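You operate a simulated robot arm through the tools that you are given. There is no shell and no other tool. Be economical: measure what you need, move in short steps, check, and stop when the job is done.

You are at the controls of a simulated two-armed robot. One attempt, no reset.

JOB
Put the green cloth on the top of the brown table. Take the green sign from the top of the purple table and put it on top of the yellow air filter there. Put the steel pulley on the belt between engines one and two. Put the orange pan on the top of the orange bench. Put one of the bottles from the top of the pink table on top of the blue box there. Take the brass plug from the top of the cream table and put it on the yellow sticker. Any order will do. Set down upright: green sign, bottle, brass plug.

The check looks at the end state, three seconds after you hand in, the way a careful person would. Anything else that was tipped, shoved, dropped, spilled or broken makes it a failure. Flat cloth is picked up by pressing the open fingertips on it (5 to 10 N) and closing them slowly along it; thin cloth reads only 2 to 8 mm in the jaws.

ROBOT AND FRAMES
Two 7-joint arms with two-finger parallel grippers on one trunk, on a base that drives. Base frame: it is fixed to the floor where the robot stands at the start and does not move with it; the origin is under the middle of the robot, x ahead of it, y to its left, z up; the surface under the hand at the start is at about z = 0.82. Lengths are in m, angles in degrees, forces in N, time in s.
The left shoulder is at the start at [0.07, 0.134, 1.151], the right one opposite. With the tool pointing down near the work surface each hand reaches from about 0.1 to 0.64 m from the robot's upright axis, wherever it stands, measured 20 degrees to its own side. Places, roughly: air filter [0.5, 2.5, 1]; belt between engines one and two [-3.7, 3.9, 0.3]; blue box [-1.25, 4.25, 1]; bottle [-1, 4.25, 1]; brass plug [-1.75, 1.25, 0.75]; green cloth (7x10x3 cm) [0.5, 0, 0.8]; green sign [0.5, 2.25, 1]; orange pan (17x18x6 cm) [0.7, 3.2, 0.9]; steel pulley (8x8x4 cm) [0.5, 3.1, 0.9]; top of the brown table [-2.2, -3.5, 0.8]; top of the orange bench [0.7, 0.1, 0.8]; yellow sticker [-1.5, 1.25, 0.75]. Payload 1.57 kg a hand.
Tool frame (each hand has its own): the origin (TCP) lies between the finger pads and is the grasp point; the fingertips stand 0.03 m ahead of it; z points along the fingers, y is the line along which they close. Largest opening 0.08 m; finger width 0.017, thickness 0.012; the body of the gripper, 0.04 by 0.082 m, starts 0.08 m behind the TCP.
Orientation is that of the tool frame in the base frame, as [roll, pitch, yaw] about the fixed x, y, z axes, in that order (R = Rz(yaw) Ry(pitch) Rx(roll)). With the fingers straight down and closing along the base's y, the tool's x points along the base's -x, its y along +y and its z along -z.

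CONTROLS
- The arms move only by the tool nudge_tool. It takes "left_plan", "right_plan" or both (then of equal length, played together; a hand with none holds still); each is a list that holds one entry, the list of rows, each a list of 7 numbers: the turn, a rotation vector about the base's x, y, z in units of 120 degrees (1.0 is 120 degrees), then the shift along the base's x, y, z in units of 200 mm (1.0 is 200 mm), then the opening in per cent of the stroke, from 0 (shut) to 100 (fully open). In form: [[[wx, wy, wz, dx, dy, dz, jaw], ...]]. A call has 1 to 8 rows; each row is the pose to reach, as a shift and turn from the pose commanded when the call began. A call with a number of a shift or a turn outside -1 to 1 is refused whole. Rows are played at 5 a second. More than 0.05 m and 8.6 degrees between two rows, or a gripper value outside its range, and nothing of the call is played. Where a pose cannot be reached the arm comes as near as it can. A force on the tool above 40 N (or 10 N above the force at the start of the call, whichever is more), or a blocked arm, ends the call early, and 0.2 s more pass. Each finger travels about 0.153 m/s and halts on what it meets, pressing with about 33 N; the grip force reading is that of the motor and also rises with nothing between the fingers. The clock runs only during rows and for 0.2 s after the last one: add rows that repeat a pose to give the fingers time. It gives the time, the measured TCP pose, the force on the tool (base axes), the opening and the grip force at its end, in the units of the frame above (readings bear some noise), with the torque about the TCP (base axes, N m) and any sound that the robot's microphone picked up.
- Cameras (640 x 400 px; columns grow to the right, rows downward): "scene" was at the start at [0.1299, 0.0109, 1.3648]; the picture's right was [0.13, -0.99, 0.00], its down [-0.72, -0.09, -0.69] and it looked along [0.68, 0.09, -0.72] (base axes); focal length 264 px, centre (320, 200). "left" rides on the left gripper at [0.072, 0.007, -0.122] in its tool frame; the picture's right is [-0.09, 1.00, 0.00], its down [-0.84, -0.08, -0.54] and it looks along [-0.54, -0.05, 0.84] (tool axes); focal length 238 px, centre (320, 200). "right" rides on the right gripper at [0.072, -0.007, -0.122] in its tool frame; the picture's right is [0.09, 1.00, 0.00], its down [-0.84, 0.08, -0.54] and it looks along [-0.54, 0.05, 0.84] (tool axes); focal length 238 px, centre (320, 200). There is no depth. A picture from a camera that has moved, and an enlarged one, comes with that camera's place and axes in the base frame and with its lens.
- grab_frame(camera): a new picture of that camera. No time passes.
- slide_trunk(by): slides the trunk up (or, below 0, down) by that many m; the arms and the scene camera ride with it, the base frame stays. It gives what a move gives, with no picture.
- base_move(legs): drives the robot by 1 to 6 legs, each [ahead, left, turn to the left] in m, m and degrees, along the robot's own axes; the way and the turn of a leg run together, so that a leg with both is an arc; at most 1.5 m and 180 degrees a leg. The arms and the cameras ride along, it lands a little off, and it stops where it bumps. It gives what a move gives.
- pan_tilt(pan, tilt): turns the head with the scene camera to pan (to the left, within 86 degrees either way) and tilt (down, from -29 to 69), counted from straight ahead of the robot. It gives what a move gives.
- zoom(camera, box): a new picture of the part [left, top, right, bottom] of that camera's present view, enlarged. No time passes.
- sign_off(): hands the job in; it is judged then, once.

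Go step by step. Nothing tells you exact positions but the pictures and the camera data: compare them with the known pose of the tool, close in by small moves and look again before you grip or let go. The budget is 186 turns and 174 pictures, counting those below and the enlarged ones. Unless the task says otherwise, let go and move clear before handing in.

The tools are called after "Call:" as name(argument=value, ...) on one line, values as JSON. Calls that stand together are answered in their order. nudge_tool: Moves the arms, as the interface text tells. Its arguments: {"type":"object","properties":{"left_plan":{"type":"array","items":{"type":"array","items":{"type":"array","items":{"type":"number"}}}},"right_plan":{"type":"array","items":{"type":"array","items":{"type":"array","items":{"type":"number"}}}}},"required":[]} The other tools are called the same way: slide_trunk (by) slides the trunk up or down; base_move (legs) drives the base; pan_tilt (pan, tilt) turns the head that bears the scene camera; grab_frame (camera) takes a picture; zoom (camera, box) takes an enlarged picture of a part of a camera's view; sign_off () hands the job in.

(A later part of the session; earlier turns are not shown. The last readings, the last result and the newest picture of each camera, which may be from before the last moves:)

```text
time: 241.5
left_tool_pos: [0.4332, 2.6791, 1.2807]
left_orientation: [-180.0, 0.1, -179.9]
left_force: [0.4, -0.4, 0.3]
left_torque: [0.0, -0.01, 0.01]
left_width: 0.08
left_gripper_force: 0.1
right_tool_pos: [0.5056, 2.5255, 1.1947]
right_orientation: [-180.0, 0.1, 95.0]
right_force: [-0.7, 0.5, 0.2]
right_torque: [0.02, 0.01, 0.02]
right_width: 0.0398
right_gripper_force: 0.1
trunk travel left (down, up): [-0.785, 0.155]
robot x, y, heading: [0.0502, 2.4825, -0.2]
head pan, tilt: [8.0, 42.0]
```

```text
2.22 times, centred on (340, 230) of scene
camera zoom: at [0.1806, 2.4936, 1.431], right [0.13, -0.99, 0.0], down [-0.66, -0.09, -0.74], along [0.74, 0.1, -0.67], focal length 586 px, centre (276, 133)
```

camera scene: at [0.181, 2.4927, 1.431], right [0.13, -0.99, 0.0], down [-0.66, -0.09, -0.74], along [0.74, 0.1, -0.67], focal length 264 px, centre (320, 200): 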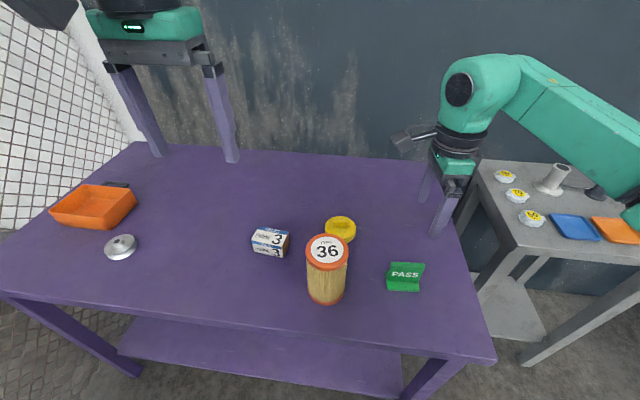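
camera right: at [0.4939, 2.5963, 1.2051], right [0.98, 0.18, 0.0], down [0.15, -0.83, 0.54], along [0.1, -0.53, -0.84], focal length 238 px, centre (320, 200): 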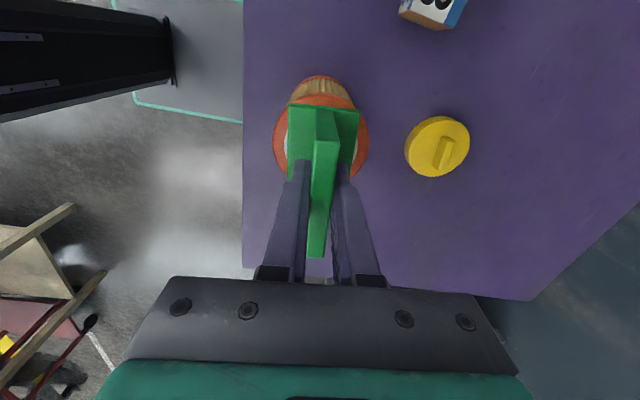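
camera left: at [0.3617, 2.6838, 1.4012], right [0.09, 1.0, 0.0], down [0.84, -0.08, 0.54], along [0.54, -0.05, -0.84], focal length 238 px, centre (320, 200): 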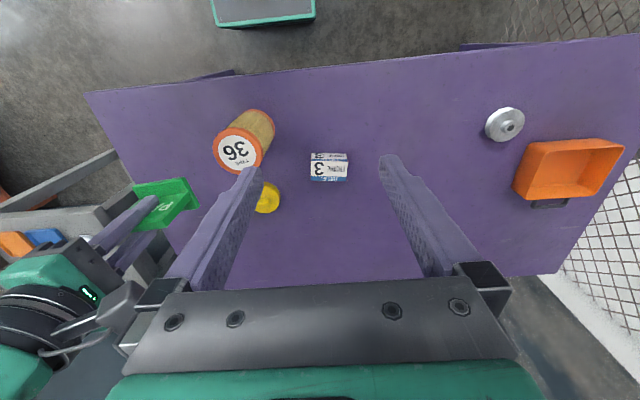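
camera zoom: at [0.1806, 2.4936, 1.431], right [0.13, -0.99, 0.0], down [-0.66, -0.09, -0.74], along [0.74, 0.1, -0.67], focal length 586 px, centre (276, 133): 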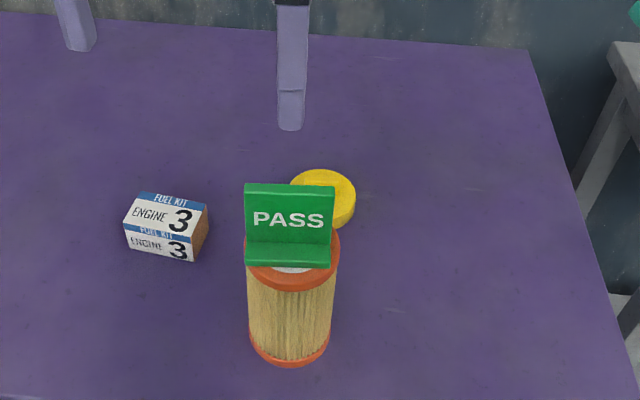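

The sign stands on the air filter. I'll clear the right hand upward, turn it back, and move left toward the pan and pulley.

Call:
nudge_tool(right_plan=[[[0, 0, 0, 0, 0, 0.2, 100], [0, 0, 0.07, 0, -0.1, 0.3, 100], [0, 0, 0.14, -0.1, -0.3, 0.3, 100], [0, 0, 0.21, -0.25, -0.45, 0.3, 100], [0, 0, 0.28, -0.4, -0.6, 0.3, 100], [0, 0, 0.35, -0.55, -0.75, 0.3, 100], [0, 0, 0.42, -0.7, -0.85, 0.3, 100]]])

Call:
nudge_tool(right_plan=[[[0, 0, 0.07, 0, -0.05, 0, 100], [0, 0, 0.14, 0, -0.1, 0, 100], [0, 0, 0.21, 0, -0.1, 0, 100], [0, 0, 0.286, 0, -0.1, 0, 100]]])

Call:
base_move(legs=[[-0.12, 0, 0], [0, 0.57, 0.3]])

Call:
grab_frame(camera="scene")

Call:
grab_frame(camera="left")

```text
time: 243.1
left_tool_pos: [0.4322, 2.6755, 1.2821]
left_orientation: [180.0, 0.3, 179.9]
left_force: [-0.4, 1.2, -0.5]
left_torque: [0.01, -0.03, 0.01]
left_width: 0.0796
left_gripper_force: 0.0
right_tool_pos: [0.3628, 2.3533, 1.2563]
right_orientation: [179.9, 0.3, 145.6]
right_force: [-0.4, -0.5, 0.1]
right_torque: [0.02, -0.03, 0.0]
right_width: 0.0799
right_gripper_force: 0.2
trunk travel left (down, up): [-0.785, 0.155]
robot x, y, heading: [0.0494, 2.4839, -0.4]
head pan, tilt: [8.0, 42.0]
```

```text
refused: row 4 steps farther than a row can; nothing moved
```

```text
time: 247.2
left_tool_pos: [0.3188, 3.2467, 1.2817]
left_orientation: [179.9, 0.1, 179.9]
left_force: [1.5, 0.2, -0.1]
left_torque: [-0.03, -0.02, 0.0]
left_width: 0.08
left_gripper_force: 0.1
right_tool_pos: [0.2505, 2.9256, 1.2552]
right_orientation: [179.9, 0.1, 145.4]
right_force: [-0.6, -0.6, -0.7]
right_torque: [0.02, -0.03, -0.02]
right_width: 0.0801
right_gripper_force: 0.1
trunk travel left (down, up): [-0.785, 0.155]
robot x, y, heading: [-0.0669, 3.0506, -0.3]
head pan, tilt: [8.0, 42.0]
```

```text
91 pictures are left
camera scene: at [0.0662, 3.0626, 1.431], right [0.13, -0.99, 0.0], down [-0.66, -0.09, -0.74], along [0.74, 0.1, -0.67], focal length 264 px, centre (320, 200)
```

scene: 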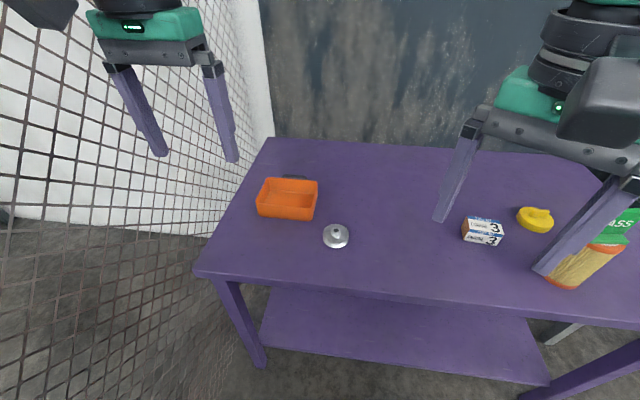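

```text
90 pictures are left
camera left: at [0.2464, 3.2538, 1.4015], right [0.1, 1.0, 0.0], down [0.84, -0.08, 0.54], along [0.54, -0.05, -0.84], focal length 238 px, centre (320, 200)
```

left: 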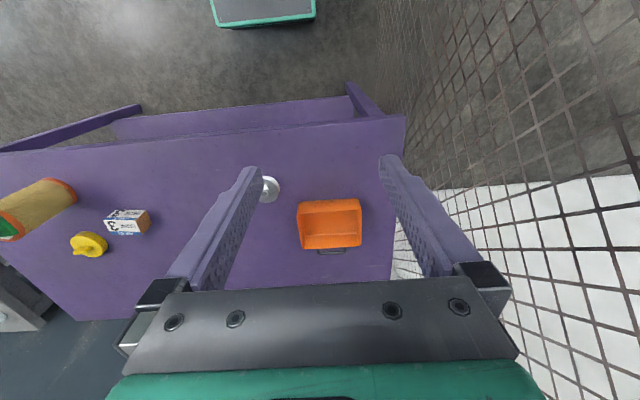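

The pan is at about [0.655, 3.245], close to the mesh fence on the left, and the pulley is at about [0.55, 3.09]. I'll straighten the right hand, move in slightly to the right, and bring the left hand toward the pan's right wall.

Call:
nudge_tool(right_plan=[[[0, 0, 0.07, 0, -0.05, 0, 100], [0, 0, 0.14, 0, -0.1, 0, 100], [0, 0, 0.21, 0, -0.1, 0, 100], [0, 0, 0.28, 0, -0.1, 0, 100]]])

Call:
base_move(legs=[[0, -0.05, 0.3], [0.13, 0, 0]])

Call:
slide_trunk(by=-0.05)

Call:
nudge_tool(left_plan=[[[0, 0, 0, 0.2, -0.02, -0.1, 100], [0, 0, 0, 0.4, -0.04, -0.2, 100], [0, 0, 0, 0.6, -0.06, -0.3, 100], [0, 0, 0, 0.7, -0.1, -0.45, 100], [0, 0, 0, 0.7, -0.13, -0.65, 100], [0, 0, 0, 0.7, -0.13, -0.65, 100]]])

Call:
grab_frame(camera="left")

Call:
grab_frame(camera="scene")

```text
time: 248.2
left_tool_pos: [0.3189, 3.2481, 1.2807]
left_orientation: [180.0, 0.1, 179.8]
left_force: [-0.6, 0.2, -0.4]
left_torque: [-0.02, 0.01, 0.0]
left_width: 0.0803
left_gripper_force: 0.0
right_tool_pos: [0.2496, 2.9058, 1.2561]
right_orientation: [179.9, 0.1, 179.0]
right_force: [-0.4, -0.6, -0.4]
right_torque: [-0.03, 0.01, 0.03]
right_width: 0.08
right_gripper_force: 0.0
trunk travel left (down, up): [-0.785, 0.155]
robot x, y, heading: [-0.0651, 3.0528, -0.4]
head pan, tilt: [8.0, 42.0]
```

```text
time: 250.0
left_tool_pos: [0.4456, 3.1996, 1.2815]
left_orientation: [179.8, 0.2, -179.8]
left_force: [-0.2, -0.4, -0.1]
left_torque: [0.04, -0.02, -0.01]
left_width: 0.0802
left_gripper_force: 0.1
right_tool_pos: [0.3799, 2.8575, 1.2572]
right_orientation: [179.8, 0.3, 179.3]
right_force: [-0.8, -0.7, -0.6]
right_torque: [0.04, -0.05, 0.0]
right_width: 0.0801
right_gripper_force: 0.0
trunk travel left (down, up): [-0.785, 0.155]
robot x, y, heading: [0.0684, 3.0012, -0.0]
head pan, tilt: [8.0, 42.0]
```

```text
time: 250.9
left_tool_pos: [0.4481, 3.2, 1.23]
left_orientation: [-180.0, 0.1, -179.7]
left_force: [0.6, -0.5, 0.3]
left_torque: [0.01, 0.0, 0.01]
left_width: 0.0797
left_gripper_force: 0.1
right_tool_pos: [0.3823, 2.8585, 1.206]
right_orientation: [-179.9, 0.1, 179.2]
right_force: [-0.1, -0.1, -0.2]
right_torque: [0.01, -0.01, -0.03]
right_width: 0.0802
right_gripper_force: 0.0
trunk travel left (down, up): [-0.735, 0.205]
robot x, y, heading: [0.0687, 3.0023, 0.3]
head pan, tilt: [8.0, 42.0]
```

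```text
time: 252.3
left_tool_pos: [0.5876, 3.175, 1.1012]
left_orientation: [180.0, 0.2, -179.7]
left_force: [-0.5, -0.5, -0.1]
left_torque: [-0.04, -0.03, 0.02]
left_width: 0.08
left_gripper_force: 0.0
right_tool_pos: [0.3814, 2.8573, 1.2068]
right_orientation: [179.9, 0.2, 179.3]
right_force: [0.1, 1.0, 1.2]
right_torque: [-0.03, 0.01, 0.01]
right_width: 0.0801
right_gripper_force: 0.0
trunk travel left (down, up): [-0.735, 0.205]
robot x, y, heading: [0.066, 3.005, 0.1]
head pan, tilt: [8.0, 42.0]
```

```text
89 pictures are left
camera left: at [0.5152, 3.1824, 1.2206], right [0.09, 1.0, 0.0], down [0.84, -0.07, 0.54], along [0.54, -0.05, -0.84], focal length 238 px, centre (320, 200)
```

left: 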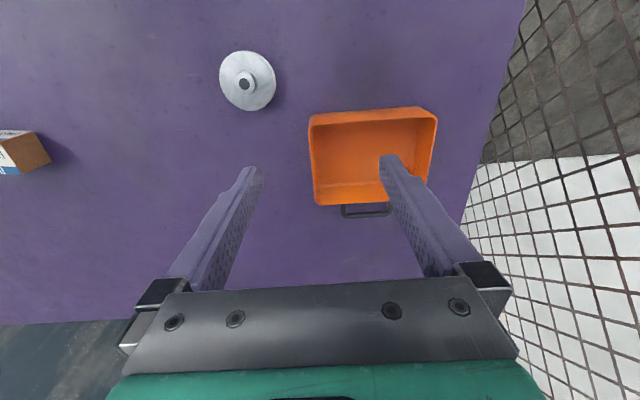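

```text
88 pictures are left
camera scene: at [0.1968, 3.0153, 1.3811], right [0.14, -0.99, 0.0], down [-0.66, -0.09, -0.74], along [0.74, 0.1, -0.67], focal length 264 px, centre (320, 200)
```

scene: 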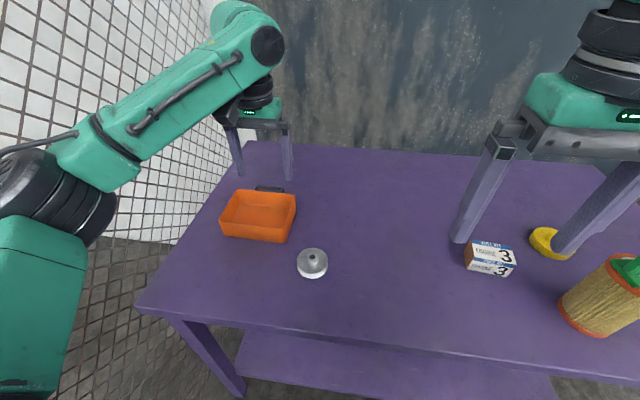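

The pan's body spans x 0.591 to 0.723 and y 3.158 to 3.325, with its handle at the back. I'll place the half-open jaws over the middle of the right wall and check.

Call:
nudge_tool(left_plan=[[[0, 0, 0, 0.17, -0.03, 0, 60], [0, 0, 0, 0.34, -0.065, -0.05, 60], [0, 0, 0, 0.34, -0.065, -0.25, 60], [0, 0, 0, 0.34, -0.065, -0.45, 60], [0, 0, 0, 0.34, -0.065, -0.6, 60], [0, 0, 0, 0.34, -0.065, -0.6, 60]]])

Call:
grab_frame(camera="left")

Call:
zoom(camera="scene", box=[190, 130, 350, 260])

```text
time: 253.7
left_tool_pos: [0.6561, 3.1623, 0.9818]
left_orientation: [-180.0, 0.1, -179.6]
left_force: [0.1, 0.6, -0.3]
left_torque: [0.01, -0.04, 0.0]
left_width: 0.048
left_gripper_force: 0.0
right_tool_pos: [0.3811, 2.8599, 1.2072]
right_orientation: [180.0, 0.3, 179.3]
right_force: [0.2, -0.3, -0.2]
right_torque: [-0.01, -0.04, 0.0]
right_width: 0.08
right_gripper_force: 0.0
trunk travel left (down, up): [-0.735, 0.205]
robot x, y, heading: [0.0642, 3.0032, -0.0]
head pan, tilt: [8.0, 42.0]
```

```text
87 pictures are left
camera left: at [0.5843, 3.1693, 1.1023], right [0.09, 1.0, 0.0], down [0.84, -0.07, 0.54], along [0.54, -0.05, -0.84], focal length 238 px, centre (320, 200)
```

left: 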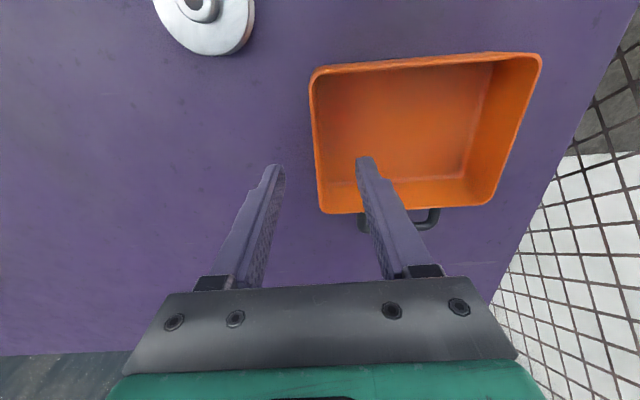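

```text
3.08 times, centred on (270, 195) of scene
camera zoom: at [0.1971, 3.0162, 1.381], right [0.14, -0.99, 0.0], down [-0.66, -0.09, -0.74], along [0.74, 0.1, -0.67], focal length 811 px, centre (474, 215)
```

zoom: 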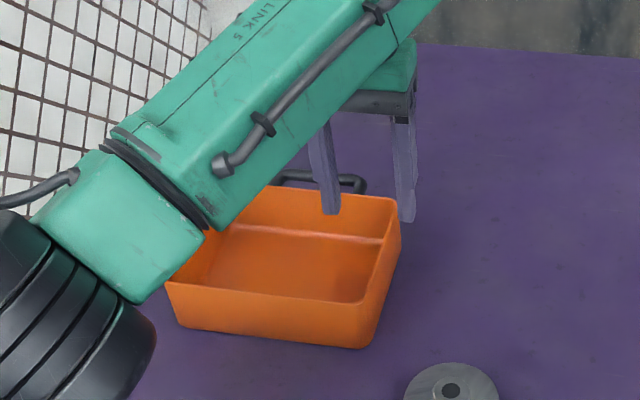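

The jaws straddle the right wall. I'll lower so the tips reach about 2.5 cm below the rim, then close slowly.

Call:
nudge_tool(left_plan=[[[0, 0, 0, 0, -0.01, -0.15, 60], [0, 0, 0, 0, -0.01, -0.3, 60], [0, 0, 0, 0, -0.01, -0.36, 60], [0, 0, 0, 0, -0.01, -0.36, 60]]])

Call:
grab_frame(camera="left")

Call:
zoom(camera="scene", box=[190, 130, 350, 260])

```text
time: 254.7
left_tool_pos: [0.6546, 3.161, 0.9097]
left_orientation: [179.9, 0.2, -179.6]
left_force: [-0.5, 0.4, 0.5]
left_torque: [0.0, -0.01, -0.03]
left_width: 0.0478
left_gripper_force: 0.1
right_tool_pos: [0.3828, 2.8584, 1.2069]
right_orientation: [180.0, 0.1, 179.2]
right_force: [-0.5, -0.2, 0.7]
right_torque: [0.04, 0.0, -0.02]
right_width: 0.0798
right_gripper_force: 0.0
trunk travel left (down, up): [-0.735, 0.205]
robot x, y, heading: [0.0648, 3.0056, 0.1]
head pan, tilt: [8.0, 42.0]
```

```text
85 pictures are left
camera left: at [0.5829, 3.1665, 1.0293], right [0.09, 1.0, 0.0], down [0.84, -0.07, 0.54], along [0.54, -0.05, -0.84], focal length 238 px, centre (320, 200)
```

left: 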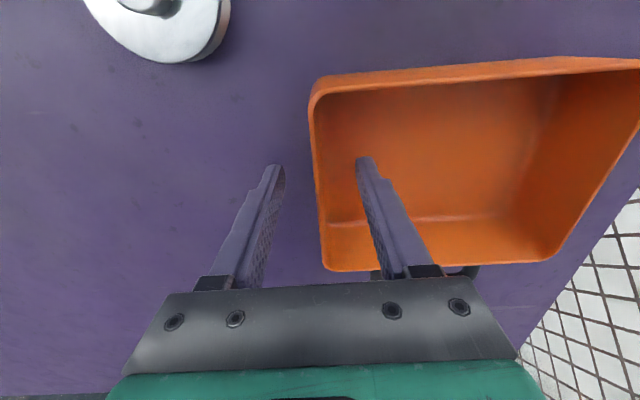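

```text
3.08 times, centred on (270, 195) of scene
camera zoom: at [0.1976, 3.0155, 1.381], right [0.14, -0.99, 0.0], down [-0.66, -0.09, -0.74], along [0.74, 0.1, -0.67], focal length 811 px, centre (474, 215)
```

zoom: 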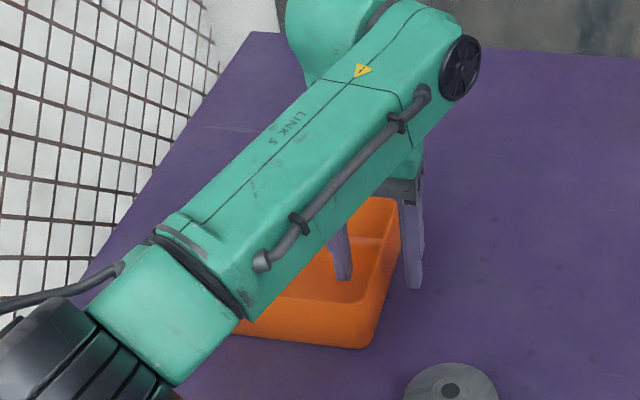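

The wall is centred in the jaws. I'll close slowly and lift slightly.

Call:
nudge_tool(left_plan=[[[0, 0, 0, 0, -0.01, 0, 45], [0, 0, 0, 0, -0.01, 0, 30], [0, 0, 0, 0, -0.01, 0, 15], [0, 0, 0, 0, -0.01, 0, 0], [0, 0, 0, 0, -0.01, 0, 0], [0, 0, 0, 0, -0.01, 0.05, 0], [0, 0, 0, 0, -0.01, 0.15, 0], [0, 0, 0, 0, -0.01, 0.15, 0]]])

Call:
grab_frame(camera="left")

Call:
grab_frame(camera="scene")

```text
time: 256.5
left_tool_pos: [0.6545, 3.1594, 0.9384]
left_orientation: [180.0, 0.2, -179.7]
left_force: [-0.7, -0.8, -2.1]
left_torque: [-0.18, 0.03, -0.01]
left_width: 0.0026
left_gripper_force: 24.2
right_tool_pos: [0.3831, 2.8588, 1.206]
right_orientation: [179.9, 0.1, 179.3]
right_force: [-0.5, 0.1, 0.6]
right_torque: [0.0, 0.0, -0.01]
right_width: 0.0798
right_gripper_force: 0.0
trunk travel left (down, up): [-0.735, 0.205]
robot x, y, heading: [0.0644, 3.0025, -0.1]
head pan, tilt: [8.0, 42.0]
```

```text
83 pictures are left
camera left: at [0.5836, 3.1659, 1.0591], right [0.09, 1.0, 0.0], down [0.84, -0.07, 0.54], along [0.54, -0.05, -0.84], focal length 238 px, centre (320, 200)
```

left: 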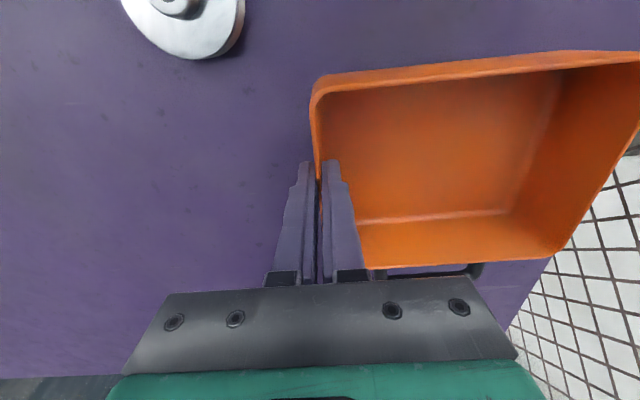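

```text
82 pictures are left
camera scene: at [0.1983, 3.0159, 1.3809], right [0.14, -0.99, 0.0], down [-0.66, -0.09, -0.74], along [0.74, 0.1, -0.67], focal length 264 px, centre (320, 200)
```

scene: 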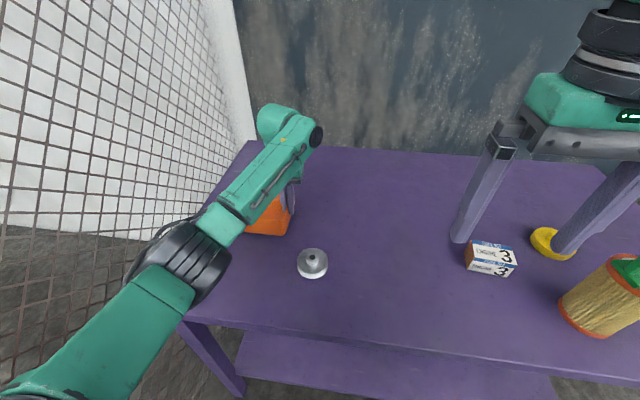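

The pan is held by its wall and weighs only about 2 N. I'll lift it, bring it in, back away and drive to the orange bench.

Call:
nudge_tool(left_plan=[[[0, 0, 0, 0, 0, 0.15, 0], [0, 0, 0, 0, 0, 0.3, 0], [0, 0, 0, 0, 0, 0.45, 0], [0, 0, 0, 0, 0, 0.6, 0], [0, 0, 0, -0.2, 0, 0.7, 0], [0, 0, 0, -0.4, 0, 0.75, 0], [0, 0, 0, -0.6, 0, 0.75, 0], [0, 0, 0, -0.8, 0, 0.75, 0]]])

Call:
base_move(legs=[[-0.45, 0, 0], [0, -1.2, 0], [0, -1.2, 0], [0, -1.0, 0]])

Call:
pan_tilt(pan=-15, tilt=35)

Call:
grab_frame(camera="scene")

Call:
grab_frame(camera="left")

```text
time: 258.3
left_tool_pos: [0.4931, 3.1576, 1.0883]
left_orientation: [-179.9, 0.1, -179.6]
left_force: [-0.9, -0.7, -2.0]
left_torque: [-0.15, 0.02, 0.01]
left_width: 0.003
left_gripper_force: 23.9
right_tool_pos: [0.3802, 2.8608, 1.2078]
right_orientation: [180.0, 0.3, 179.2]
right_force: [0.1, -0.3, 0.6]
right_torque: [-0.03, -0.03, 0.01]
right_width: 0.0802
right_gripper_force: 0.1
trunk travel left (down, up): [-0.735, 0.205]
robot x, y, heading: [0.0626, 3.0056, 0.0]
head pan, tilt: [8.0, 42.0]
```

```text
time: 277.2
left_tool_pos: [-0.0037, -0.2569, 1.0879]
left_orientation: [180.0, 0.1, 179.0]
left_force: [0.0, -0.2, -2.4]
left_torque: [-0.19, 0.08, -0.01]
left_width: 0.0026
left_gripper_force: 24.4
right_tool_pos: [-0.1247, -0.5525, 1.2054]
right_orientation: [-180.0, 0.1, 178.0]
right_force: [-0.1, -0.8, 1.0]
right_torque: [-0.02, 0.0, 0.0]
right_width: 0.0801
right_gripper_force: 0.1
trunk travel left (down, up): [-0.735, 0.205]
robot x, y, heading: [-0.4372, -0.4017, -1.3]
head pan, tilt: [8.0, 42.0]
```

```text
time: 278.1
left_tool_pos: [-0.0034, -0.2575, 1.0872]
left_orientation: [180.0, 0.1, 179.1]
left_force: [-0.2, -0.4, -3.0]
left_torque: [-0.16, 0.08, -0.03]
left_width: 0.0027
left_gripper_force: 23.9
right_tool_pos: [-0.1238, -0.5534, 1.2051]
right_orientation: [179.9, 0.1, 178.1]
right_force: [0.1, -0.7, -0.2]
right_torque: [0.02, 0.01, -0.05]
right_width: 0.08
right_gripper_force: 0.1
trunk travel left (down, up): [-0.735, 0.205]
robot x, y, heading: [-0.438, -0.3969, -1.4]
head pan, tilt: [-15.0, 35.0]
```

```text
81 pictures are left
camera scene: at [-0.3031, -0.4263, 1.3914], right [-0.28, -0.96, 0.0], down [-0.55, 0.16, -0.82], along [0.79, -0.23, -0.57], focal length 264 px, centre (320, 200)
```

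scene: 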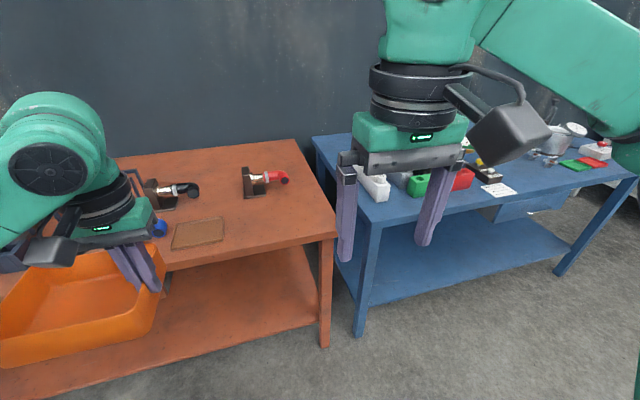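

```text
80 pictures are left
camera left: at [-0.0757, -0.2492, 1.2083], right [0.11, 0.99, 0.0], down [0.83, -0.09, 0.54], along [0.54, -0.06, -0.84], focal length 238 px, centre (320, 200)
```

left: 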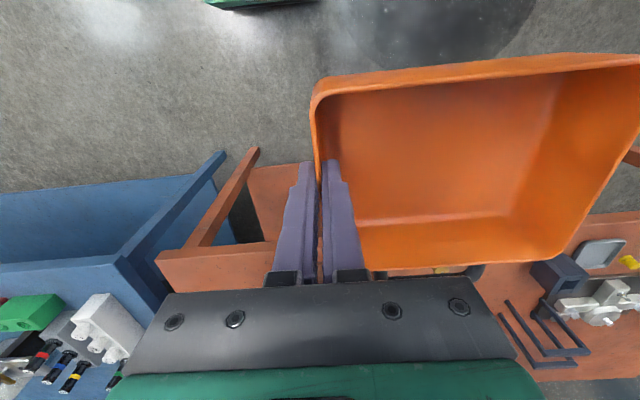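

The bench has a clear patch right of the brown tray: x 0.30 to 0.56, y -0.63 to -0.31. I'll line up so that the pan comes over its centre.

Call:
base_move(legs=[[0, -0.31, 1.4], [0.4, 0, 0]])

Call:
pan_tilt(pan=12, tilt=50)

Call:
grab_frame(camera="scene")

Call:
grab_frame(camera="left")

```text
time: 282.3
left_tool_pos: [0.3853, -0.5605, 1.0877]
left_orientation: [180.0, 0.1, -179.8]
left_force: [0.6, 0.5, -2.9]
left_torque: [-0.19, 0.06, -0.04]
left_width: 0.0024
left_gripper_force: 24.1
right_tool_pos: [0.2714, -0.8585, 1.206]
right_orientation: [180.0, 0.2, 179.1]
right_force: [-0.9, 0.9, -0.3]
right_torque: [0.03, -0.01, -0.02]
right_width: 0.0798
right_gripper_force: 0.2
trunk travel left (down, up): [-0.735, 0.205]
robot x, y, heading: [-0.0457, -0.7177, -0.2]
head pan, tilt: [-15.0, 35.0]
```

```text
time: 283.2
left_tool_pos: [0.3856, -0.5602, 1.0877]
left_orientation: [-180.0, 0.1, -179.8]
left_force: [-0.7, 0.1, -2.6]
left_torque: [-0.19, 0.05, -0.02]
left_width: 0.0026
left_gripper_force: 24.2
right_tool_pos: [0.2725, -0.8589, 1.2052]
right_orientation: [179.9, 0.0, 179.1]
right_force: [0.0, 0.3, 0.7]
right_torque: [-0.02, 0.01, -0.03]
right_width: 0.08
right_gripper_force: 0.1
trunk travel left (down, up): [-0.735, 0.205]
robot x, y, heading: [-0.0436, -0.7124, -0.4]
head pan, tilt: [12.0, 50.0]
```

```text
79 pictures are left
camera scene: at [0.0809, -0.6973, 1.3697], right [0.21, -0.98, 0.0], down [-0.75, -0.16, -0.64], along [0.63, 0.13, -0.77], focal length 264 px, centre (320, 200)
```

scene: 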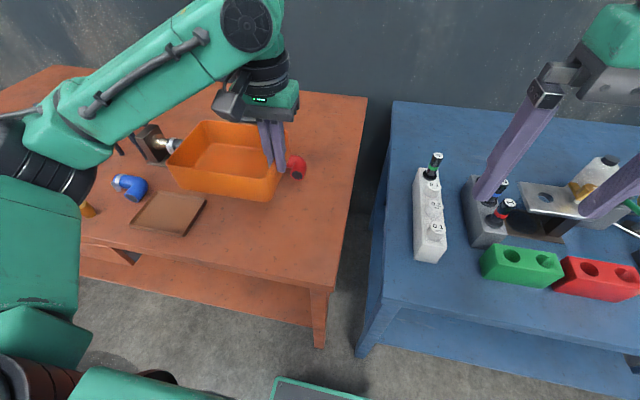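

```text
78 pictures are left
camera left: at [0.3142, -0.5541, 1.2083], right [0.09, 1.0, 0.0], down [0.84, -0.07, 0.54], along [0.54, -0.05, -0.84], focal length 238 px, centre (320, 200)
```

left: 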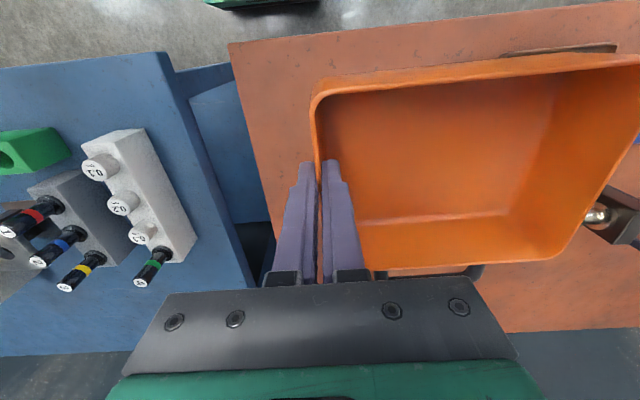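

The spot below the pan is clear on all sides. I'll shift 1.5 cm forward and descend to just above the bench.

Call:
nudge_tool(left_plan=[[[0, 0, 0, 0.075, 0, -0.15, 0], [0, 0, 0, 0.075, 0, -0.35, 0], [0, 0, 0, 0.075, 0, -0.55, 0], [0, 0, 0, 0.075, 0, -0.75, 0], [0, 0, 0, 0.075, 0, -0.9, 0], [0, 0, 0, 0.075, 0, -0.9, 0]]])

Call:
grab_frame(camera="left")

Call:
zoom(camera="scene", box=[100, 100, 380, 300])

```text
time: 284.6
left_tool_pos: [0.4005, -0.5625, 0.9082]
left_orientation: [180.0, 0.1, -179.7]
left_force: [-0.4, -0.6, -2.0]
left_torque: [-0.18, 0.02, -0.04]
left_width: 0.0026
left_gripper_force: 24.1
right_tool_pos: [0.2714, -0.8589, 1.2055]
right_orientation: [180.0, 0.1, 179.2]
right_force: [0.6, 0.6, 0.0]
right_torque: [0.07, 0.02, 0.02]
right_width: 0.0802
right_gripper_force: 0.1
trunk travel left (down, up): [-0.735, 0.205]
robot x, y, heading: [-0.0444, -0.7109, -0.3]
head pan, tilt: [12.0, 50.0]
```

```text
77 pictures are left
camera left: at [0.3281, -0.5548, 1.0289], right [0.09, 1.0, 0.0], down [0.84, -0.07, 0.54], along [0.54, -0.05, -0.84], focal length 238 px, centre (320, 200)
```

left: 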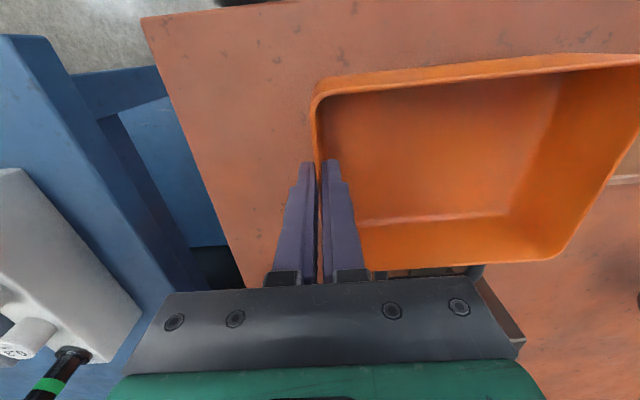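

```text
2.00 times, centred on (240, 200) of scene
camera zoom: at [0.0806, -0.6973, 1.3697], right [0.21, -0.98, 0.0], down [-0.75, -0.16, -0.64], along [0.63, 0.13, -0.77], focal length 527 px, centre (480, 200)
```

zoom: 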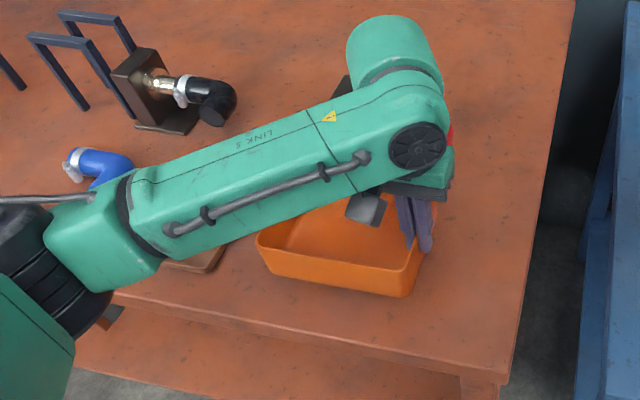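

There is still a small gap and everything around is clear. I'll lower in fine steps.

Call:
nudge_tool(left_plan=[[[0, 0, 0, 0, 0, -0.05, 0], [0, 0, 0, 0, 0, -0.09, 0], [0, 0, 0, 0, 0, -0.105, 0], [0, 0, 0, 0, 0, -0.12, 0], [0, 0, 0, 0, 0, -0.12, 0]]])

Call:
zoom(camera="scene", box=[200, 170, 340, 270])

```text
time: 285.8
left_tool_pos: [0.4019, -0.562, 0.8844]
left_orientation: [179.9, 0.1, -179.8]
left_force: [0.0, -0.4, -2.2]
left_torque: [-0.21, 0.03, -0.01]
left_width: 0.0025
left_gripper_force: 24.8
right_tool_pos: [0.2718, -0.8582, 1.2056]
right_orientation: [180.0, 0.0, 179.2]
right_force: [0.5, 0.3, -1.0]
right_torque: [0.01, -0.01, -0.03]
right_width: 0.0803
right_gripper_force: 0.0
trunk travel left (down, up): [-0.735, 0.205]
robot x, y, heading: [-0.0429, -0.7124, 0.1]
head pan, tilt: [12.0, 50.0]
```

```text
4.00 times, centred on (270, 220) of scene
camera zoom: at [0.0808, -0.6972, 1.3697], right [0.21, -0.98, 0.0], down [-0.75, -0.16, -0.64], along [0.63, 0.13, -0.77], focal length 1054 px, centre (520, 120)
```

zoom: 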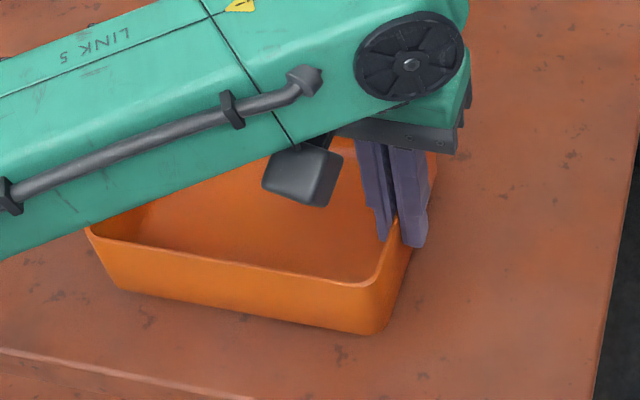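

Call:
nudge_tool(left_plan=[[[0, 0, 0, 0, 0, -0.01, 0], [0, 0, 0, 0, 0, -0.02, 0], [0, 0, 0, 0, 0, -0.03, 0], [0, 0, 0, 0, 0, -0.03, 0]]])

```text
time: 286.8
left_tool_pos: [0.4012, -0.5607, 0.8783]
left_orientation: [179.9, 0.0, -179.9]
left_force: [1.2, 0.1, 1.8]
left_torque: [0.0, 0.19, -0.02]
left_width: 0.0025
left_gripper_force: 23.6
right_tool_pos: [0.272, -0.8583, 1.2066]
right_orientation: [179.9, 0.2, 179.3]
right_force: [0.0, 0.3, 0.7]
right_torque: [0.04, -0.01, 0.02]
right_width: 0.0801
right_gripper_force: 0.0
trunk travel left (down, up): [-0.735, 0.205]
robot x, y, heading: [-0.046, -0.7162, -0.1]
head pan, tilt: [12.0, 50.0]
```

It is touching. I'll go down 1.5 mm more, open, and rise.

Call:
nudge_tool(left_plan=[[[0, 0, 0, 0, 0, -0.008, 0], [0, 0, 0, 0, 0, -0.008, 15], [0, 0, 0, 0, 0, -0.008, 35], [0, 0, 0, 0, 0, -0.008, 50], [0, 0, 0, 0, 0, 0.1, 50], [0, 0, 0, 0, 0, 0.3, 50], [0, 0, 0, 0, 0, 0.52, 50], [0, 0, 0, 0, 0, 0.74, 50]]])

Call:
grab_frame(camera="scene")

Call:
grab_frame(camera="left")

```text
time: 288.6
left_tool_pos: [0.4003, -0.5649, 1.0262]
left_orientation: [179.8, 0.1, -179.8]
left_force: [-0.5, -0.7, 0.2]
left_torque: [0.0, 0.0, -0.02]
left_width: 0.0398
left_gripper_force: 0.1
right_tool_pos: [0.2713, -0.8574, 1.2058]
right_orientation: [179.9, 0.3, 179.2]
right_force: [-0.4, -0.3, -0.4]
right_torque: [0.01, -0.05, 0.02]
right_width: 0.0801
right_gripper_force: 0.1
trunk travel left (down, up): [-0.735, 0.205]
robot x, y, heading: [-0.044, -0.716, 0.0]
head pan, tilt: [12.0, 50.0]
```

```text
74 pictures are left
camera scene: at [0.0797, -0.6976, 1.3697], right [0.21, -0.98, 0.0], down [-0.75, -0.16, -0.64], along [0.63, 0.13, -0.77], focal length 264 px, centre (320, 200)
```

scene: 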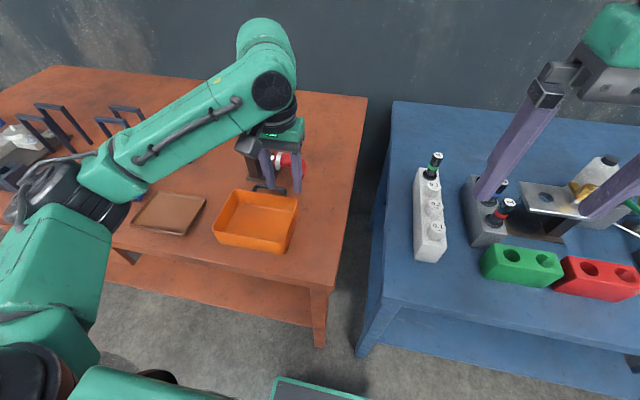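

```text
73 pictures are left
camera left: at [0.3273, -0.5558, 1.1455], right [0.09, 1.0, 0.0], down [0.84, -0.08, 0.54], along [0.54, -0.05, -0.84], focal length 238 px, centre (320, 200)
```

left: 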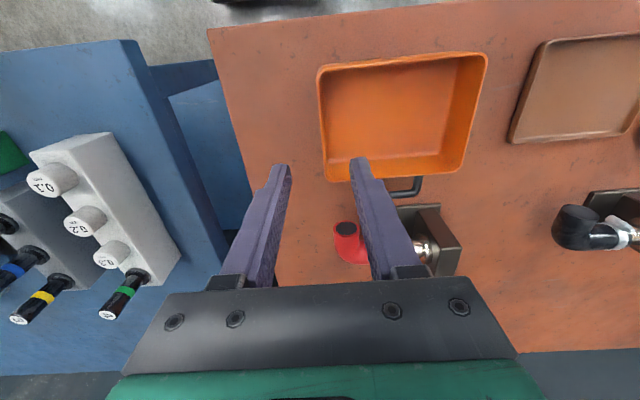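

The pan sits cleanly on the bench. Now back to the purple table for the pulley.

Call:
nudge_tool(left_plan=[[[0, 0, 0, 0, 0, 0.2, 50], [0, 0, 0, 0, 0, 0.4, 80], [0, 0, 0, 0, 0, 0.6, 100], [0, 0, 0, -0.2, 0, 0.6, 100]]])

Call:
base_move(legs=[[-0.4, 0, 0], [0, 1.25, 0], [0, 1.25, 0], [0, 1.17, 0]])

Call:
pan_tilt(pan=8, tilt=42)

Call:
grab_frame(camera="scene")

```text
time: 289.6
left_tool_pos: [0.3583, -0.561, 1.1469]
left_orientation: [180.0, 0.2, -179.8]
left_force: [-1.0, -0.4, -0.9]
left_torque: [0.0, -0.03, 0.03]
left_width: 0.0799
left_gripper_force: 0.1
right_tool_pos: [0.27, -0.8576, 1.2062]
right_orientation: [-179.9, 0.3, 179.2]
right_force: [0.0, 0.1, 0.1]
right_torque: [0.0, -0.02, 0.0]
right_width: 0.0798
right_gripper_force: 0.1
trunk travel left (down, up): [-0.735, 0.205]
robot x, y, heading: [-0.0474, -0.714, 0.0]
head pan, tilt: [12.0, 50.0]
```

```text
time: 309.2
left_tool_pos: [0.0823, 3.0306, 1.1469]
left_orientation: [180.0, 0.1, 178.0]
left_force: [-1.3, -0.2, 1.0]
left_torque: [-0.01, 0.0, -0.04]
left_width: 0.0802
left_gripper_force: 0.0
right_tool_pos: [-0.0176, 2.7371, 1.2059]
right_orientation: [179.9, 0.1, 177.1]
right_force: [0.9, -0.4, 0.1]
right_torque: [0.01, -0.01, 0.03]
right_width: 0.0803
right_gripper_force: 0.0
trunk travel left (down, up): [-0.735, 0.205]
robot x, y, heading: [-0.3306, 2.8963, -2.3]
head pan, tilt: [12.0, 50.0]
```

```text
time: 309.9
left_tool_pos: [0.0817, 3.0319, 1.1462]
left_orientation: [180.0, 0.1, 178.0]
left_force: [0.6, -1.2, -0.1]
left_torque: [-0.02, 0.01, 0.0]
left_width: 0.0798
left_gripper_force: 0.0
right_tool_pos: [-0.0177, 2.7378, 1.2066]
right_orientation: [179.9, 0.1, 177.0]
right_force: [-0.2, -0.2, -0.3]
right_torque: [-0.02, -0.02, 0.01]
right_width: 0.0798
right_gripper_force: 0.0
trunk travel left (down, up): [-0.735, 0.205]
robot x, y, heading: [-0.3282, 2.8953, -2.4]
head pan, tilt: [8.0, 42.0]
```

```text
72 pictures are left
camera scene: at [-0.1956, 2.902, 1.3809], right [0.1, -0.99, 0.0], down [-0.67, -0.07, -0.74], along [0.74, 0.07, -0.67], focal length 264 px, centre (320, 200)
```

scene: 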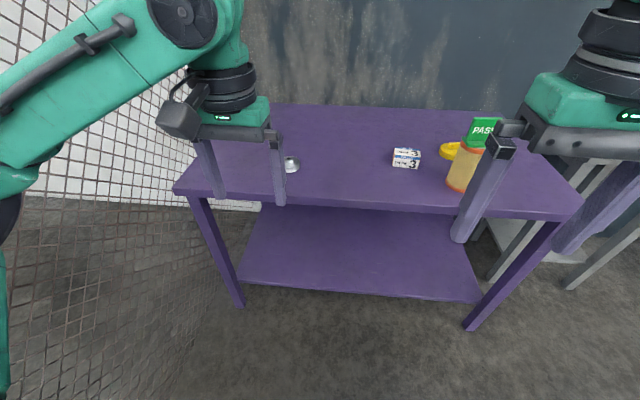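

I'll straighten up, move in, and bring the left hand above the pulley.

Call:
base_move(legs=[[0, 0.03, 2.4], [0.37, 0, 0]])

Call:
nudge_tool(left_plan=[[[0, 0, 0, 0.2, 0.03, 0, 100], [0, 0, 0, 0.35, 0.05, -0.1, 100], [0, 0, 0, 0.45, 0.05, -0.3, 100], [0, 0, 0, 0.45, 0.05, -0.5, 100], [0, 0, 0, 0.45, 0.05, -0.5, 100]]])

Call:
grab_frame(camera="left")

Call:
grab_frame(camera="scene")

```text
time: 312.6
left_tool_pos: [0.4419, 3.074, 1.1469]
left_orientation: [-180.0, 0.2, -179.9]
left_force: [-0.6, 0.6, 0.7]
left_torque: [-0.03, -0.02, 0.0]
left_width: 0.08
left_gripper_force: 0.1
right_tool_pos: [0.3531, 2.7784, 1.2059]
right_orientation: [-180.0, 0.3, 179.2]
right_force: [0.1, 0.0, 0.2]
right_torque: [-0.01, -0.01, 0.03]
right_width: 0.0799
right_gripper_force: 0.1
trunk travel left (down, up): [-0.735, 0.205]
robot x, y, heading: [0.0383, 2.9265, -0.2]
head pan, tilt: [8.0, 42.0]
```

```text
time: 313.8
left_tool_pos: [0.533, 3.0856, 1.0447]
left_orientation: [-180.0, 0.1, -179.9]
left_force: [-0.1, 0.4, -0.7]
left_torque: [0.0, 0.02, -0.01]
left_width: 0.0801
left_gripper_force: 0.0
right_tool_pos: [0.3547, 2.7783, 1.2073]
right_orientation: [179.9, 0.2, 179.2]
right_force: [-0.5, -0.5, -1.0]
right_torque: [0.01, 0.03, -0.01]
right_width: 0.0802
right_gripper_force: 0.0
trunk travel left (down, up): [-0.735, 0.205]
robot x, y, heading: [0.0341, 2.9245, -0.4]
head pan, tilt: [8.0, 42.0]
```

```text
71 pictures are left
camera left: at [0.4602, 3.0925, 1.1658], right [0.09, 1.0, 0.0], down [0.84, -0.08, 0.54], along [0.54, -0.05, -0.84], focal length 238 px, centre (320, 200)
```

left: 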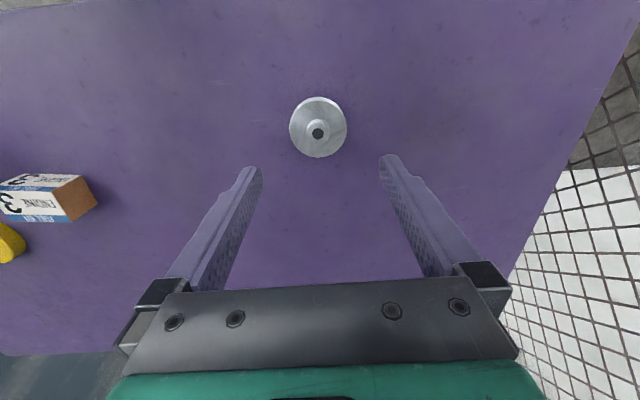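

```text
70 pictures are left
camera scene: at [0.1704, 2.9359, 1.381], right [0.14, -0.99, 0.0], down [-0.66, -0.09, -0.74], along [0.74, 0.1, -0.67], focal length 264 px, centre (320, 200)
```

scene: 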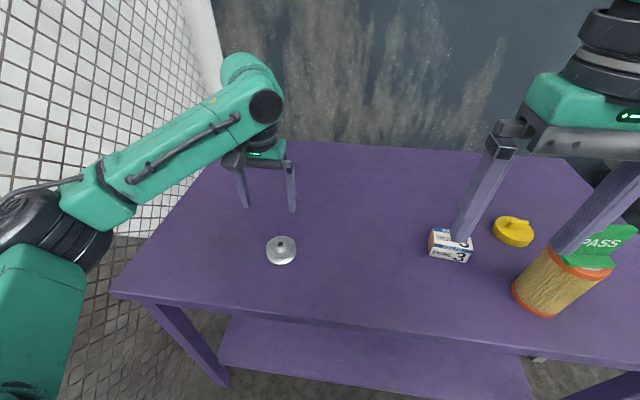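

Call:
zoom(camera="scene", box=[242, 215, 322, 275])

Call:
zoom(camera="left", box=[270, 80, 370, 180])

```text
6.67 times, centred on (282, 245) of scene
camera zoom: at [0.1704, 2.9359, 1.381], right [0.14, -0.99, 0.0], down [-0.66, -0.09, -0.74], along [0.74, 0.1, -0.67], focal length 1758 px, centre (573, -100)
```

zoom: 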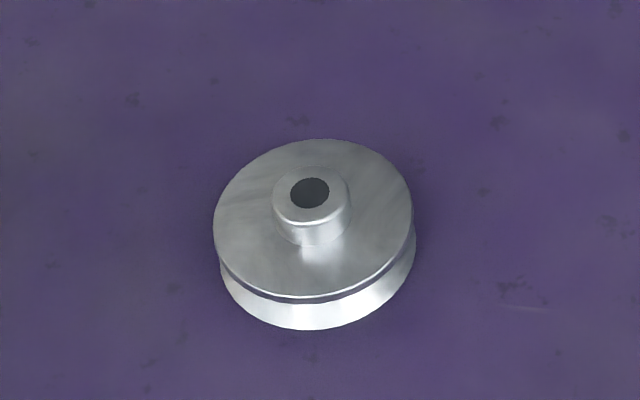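

```text
4.00 times, centred on (320, 130) of left
camera zoom: at [0.4602, 3.0925, 1.1658], right [0.09, 1.0, 0.0], down [0.84, -0.08, 0.54], along [0.54, -0.05, -0.84], focal length 953 px, centre (320, 480)
```

zoom: 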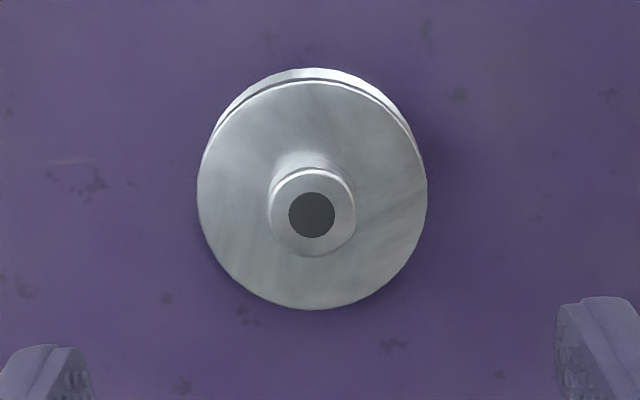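

The pulley is a V-grooved disc with a hub about 3 cm across. I'll grip the hub, centred at [0.547, 3.082], with the tips just above the disc.

Call:
nudge_tool(left_plan=[[[0, 0, 0, 0.07, -0.018, -0.1, 80], [0, 0, 0, 0.07, -0.018, -0.3, 80], [0, 0, 0, 0.07, -0.018, -0.5, 80], [0, 0, 0, 0.07, -0.018, -0.6, 80], [0, 0, 0, 0.07, -0.018, -0.6, 80]]])

Call:
grab_frame(camera="left")

Call:
zoom(camera="scene", box=[212, 195, 352, 285])

```text
time: 315.0
left_tool_pos: [0.5456, 3.0817, 0.9271]
left_orientation: [180.0, 0.1, -179.9]
left_force: [0.0, 0.7, 0.2]
left_torque: [-0.01, 0.0, 0.03]
left_width: 0.0641
left_gripper_force: 0.0
right_tool_pos: [0.3547, 2.7792, 1.2064]
right_orientation: [179.9, 0.2, 179.2]
right_force: [-1.0, 0.4, -0.4]
right_torque: [0.01, -0.01, 0.02]
right_width: 0.0798
right_gripper_force: 0.0
trunk travel left (down, up): [-0.735, 0.205]
robot x, y, heading: [0.0392, 2.9238, -0.3]
head pan, tilt: [8.0, 42.0]
```

```text
67 pictures are left
camera left: at [0.473, 3.0899, 1.0475], right [0.09, 1.0, 0.0], down [0.84, -0.08, 0.54], along [0.54, -0.05, -0.84], focal length 238 px, centre (320, 200)
```

left: 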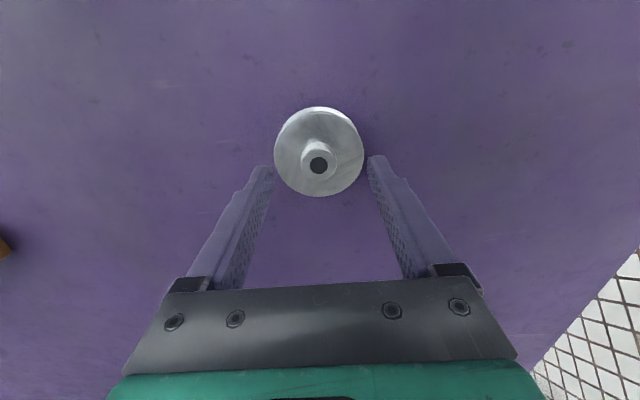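

```text
4.44 times, centred on (282, 240) of scene
camera zoom: at [0.1706, 2.9361, 1.381], right [0.14, -0.99, 0.0], down [-0.66, -0.09, -0.74], along [0.74, 0.1, -0.67], focal length 1172 px, centre (489, 22)
```

zoom: 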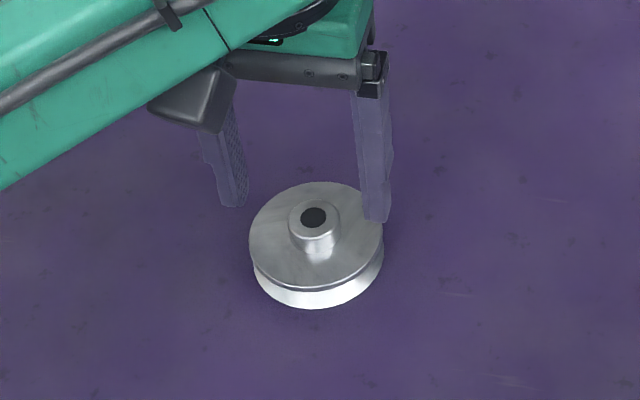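

The hub is centred. I'll narrow the jaws a little and go down in small steps to just above the disc.

Call:
nudge_tool(left_plan=[[[0, 0, 0, 0, 0, 0, 60], [0, 0, 0, 0, 0, -0.04, 60], [0, 0, 0, 0, 0, -0.08, 60], [0, 0, 0, 0, 0, -0.1, 60], [0, 0, 0, 0, 0, -0.1, 60]]])

Call:
zoom(camera="scene", box=[242, 205, 322, 265])

```text
time: 316.2
left_tool_pos: [0.5468, 3.0831, 0.9055]
left_orientation: [179.9, 0.1, -179.9]
left_force: [-0.8, 0.5, -0.9]
left_torque: [-0.02, -0.01, -0.01]
left_width: 0.0483
left_gripper_force: 0.0
right_tool_pos: [0.3551, 2.7785, 1.206]
right_orientation: [-180.0, 0.2, 179.3]
right_force: [-0.9, 0.2, 0.1]
right_torque: [0.0, -0.01, 0.02]
right_width: 0.08
right_gripper_force: 0.2
trunk travel left (down, up): [-0.735, 0.205]
robot x, y, heading: [0.0357, 2.9209, -0.1]
head pan, tilt: [8.0, 42.0]
```

```text
6.67 times, centred on (282, 235) of scene
camera zoom: at [0.1708, 2.9361, 1.381], right [0.14, -0.99, 0.0], down [-0.66, -0.09, -0.74], along [0.74, 0.1, -0.67], focal length 1758 px, centre (573, -33)
```

zoom: 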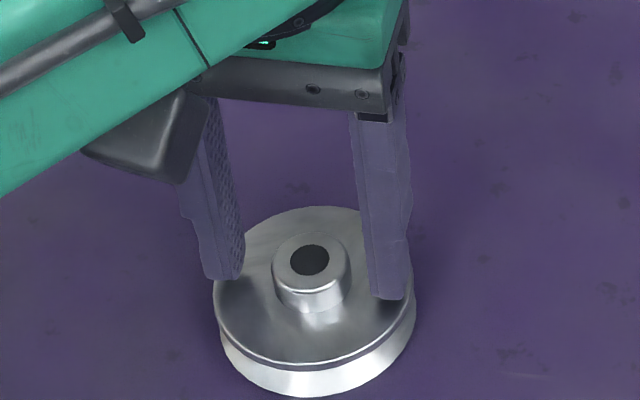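

Call:
nudge_tool(left_plan=[[[0, 0, 0, 0, 0, -0.01, 60], [0, 0, 0, 0, 0, -0.01, 60], [0, 0, 0, 0, 0, -0.01, 45], [0, 0, 0, 0, 0, -0.01, 35], [0, 0, 0, 0, 0, -0.01, 0], [0, 0, 0, 0, 0, -0.01, 0], [0, 0, 0, 0, 0, -0.01, 0]]])

Call:
zoom(camera="scene", box=[242, 205, 322, 265])

```text
time: 317.8
left_tool_pos: [0.5454, 3.0817, 0.9037]
left_orientation: [179.9, 0.1, -179.9]
left_force: [-0.7, -0.5, -0.3]
left_torque: [-0.15, 0.05, 0.0]
left_width: 0.0271
left_gripper_force: 32.7
right_tool_pos: [0.3558, 2.7786, 1.2059]
right_orientation: [179.9, 0.1, 179.1]
right_force: [-0.4, -0.4, -0.3]
right_torque: [0.03, 0.02, -0.02]
right_width: 0.0801
right_gripper_force: 0.0
trunk travel left (down, up): [-0.735, 0.205]
robot x, y, heading: [0.0368, 2.922, -0.1]
head pan, tilt: [8.0, 42.0]
```

```text
6.67 times, centred on (282, 235) of scene
camera zoom: at [0.1708, 2.936, 1.381], right [0.14, -0.99, 0.0], down [-0.66, -0.09, -0.74], along [0.74, 0.1, -0.67], focal length 1758 px, centre (573, -33)
```

zoom: 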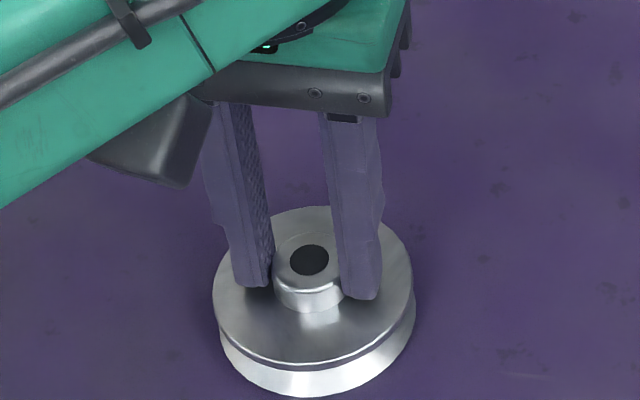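

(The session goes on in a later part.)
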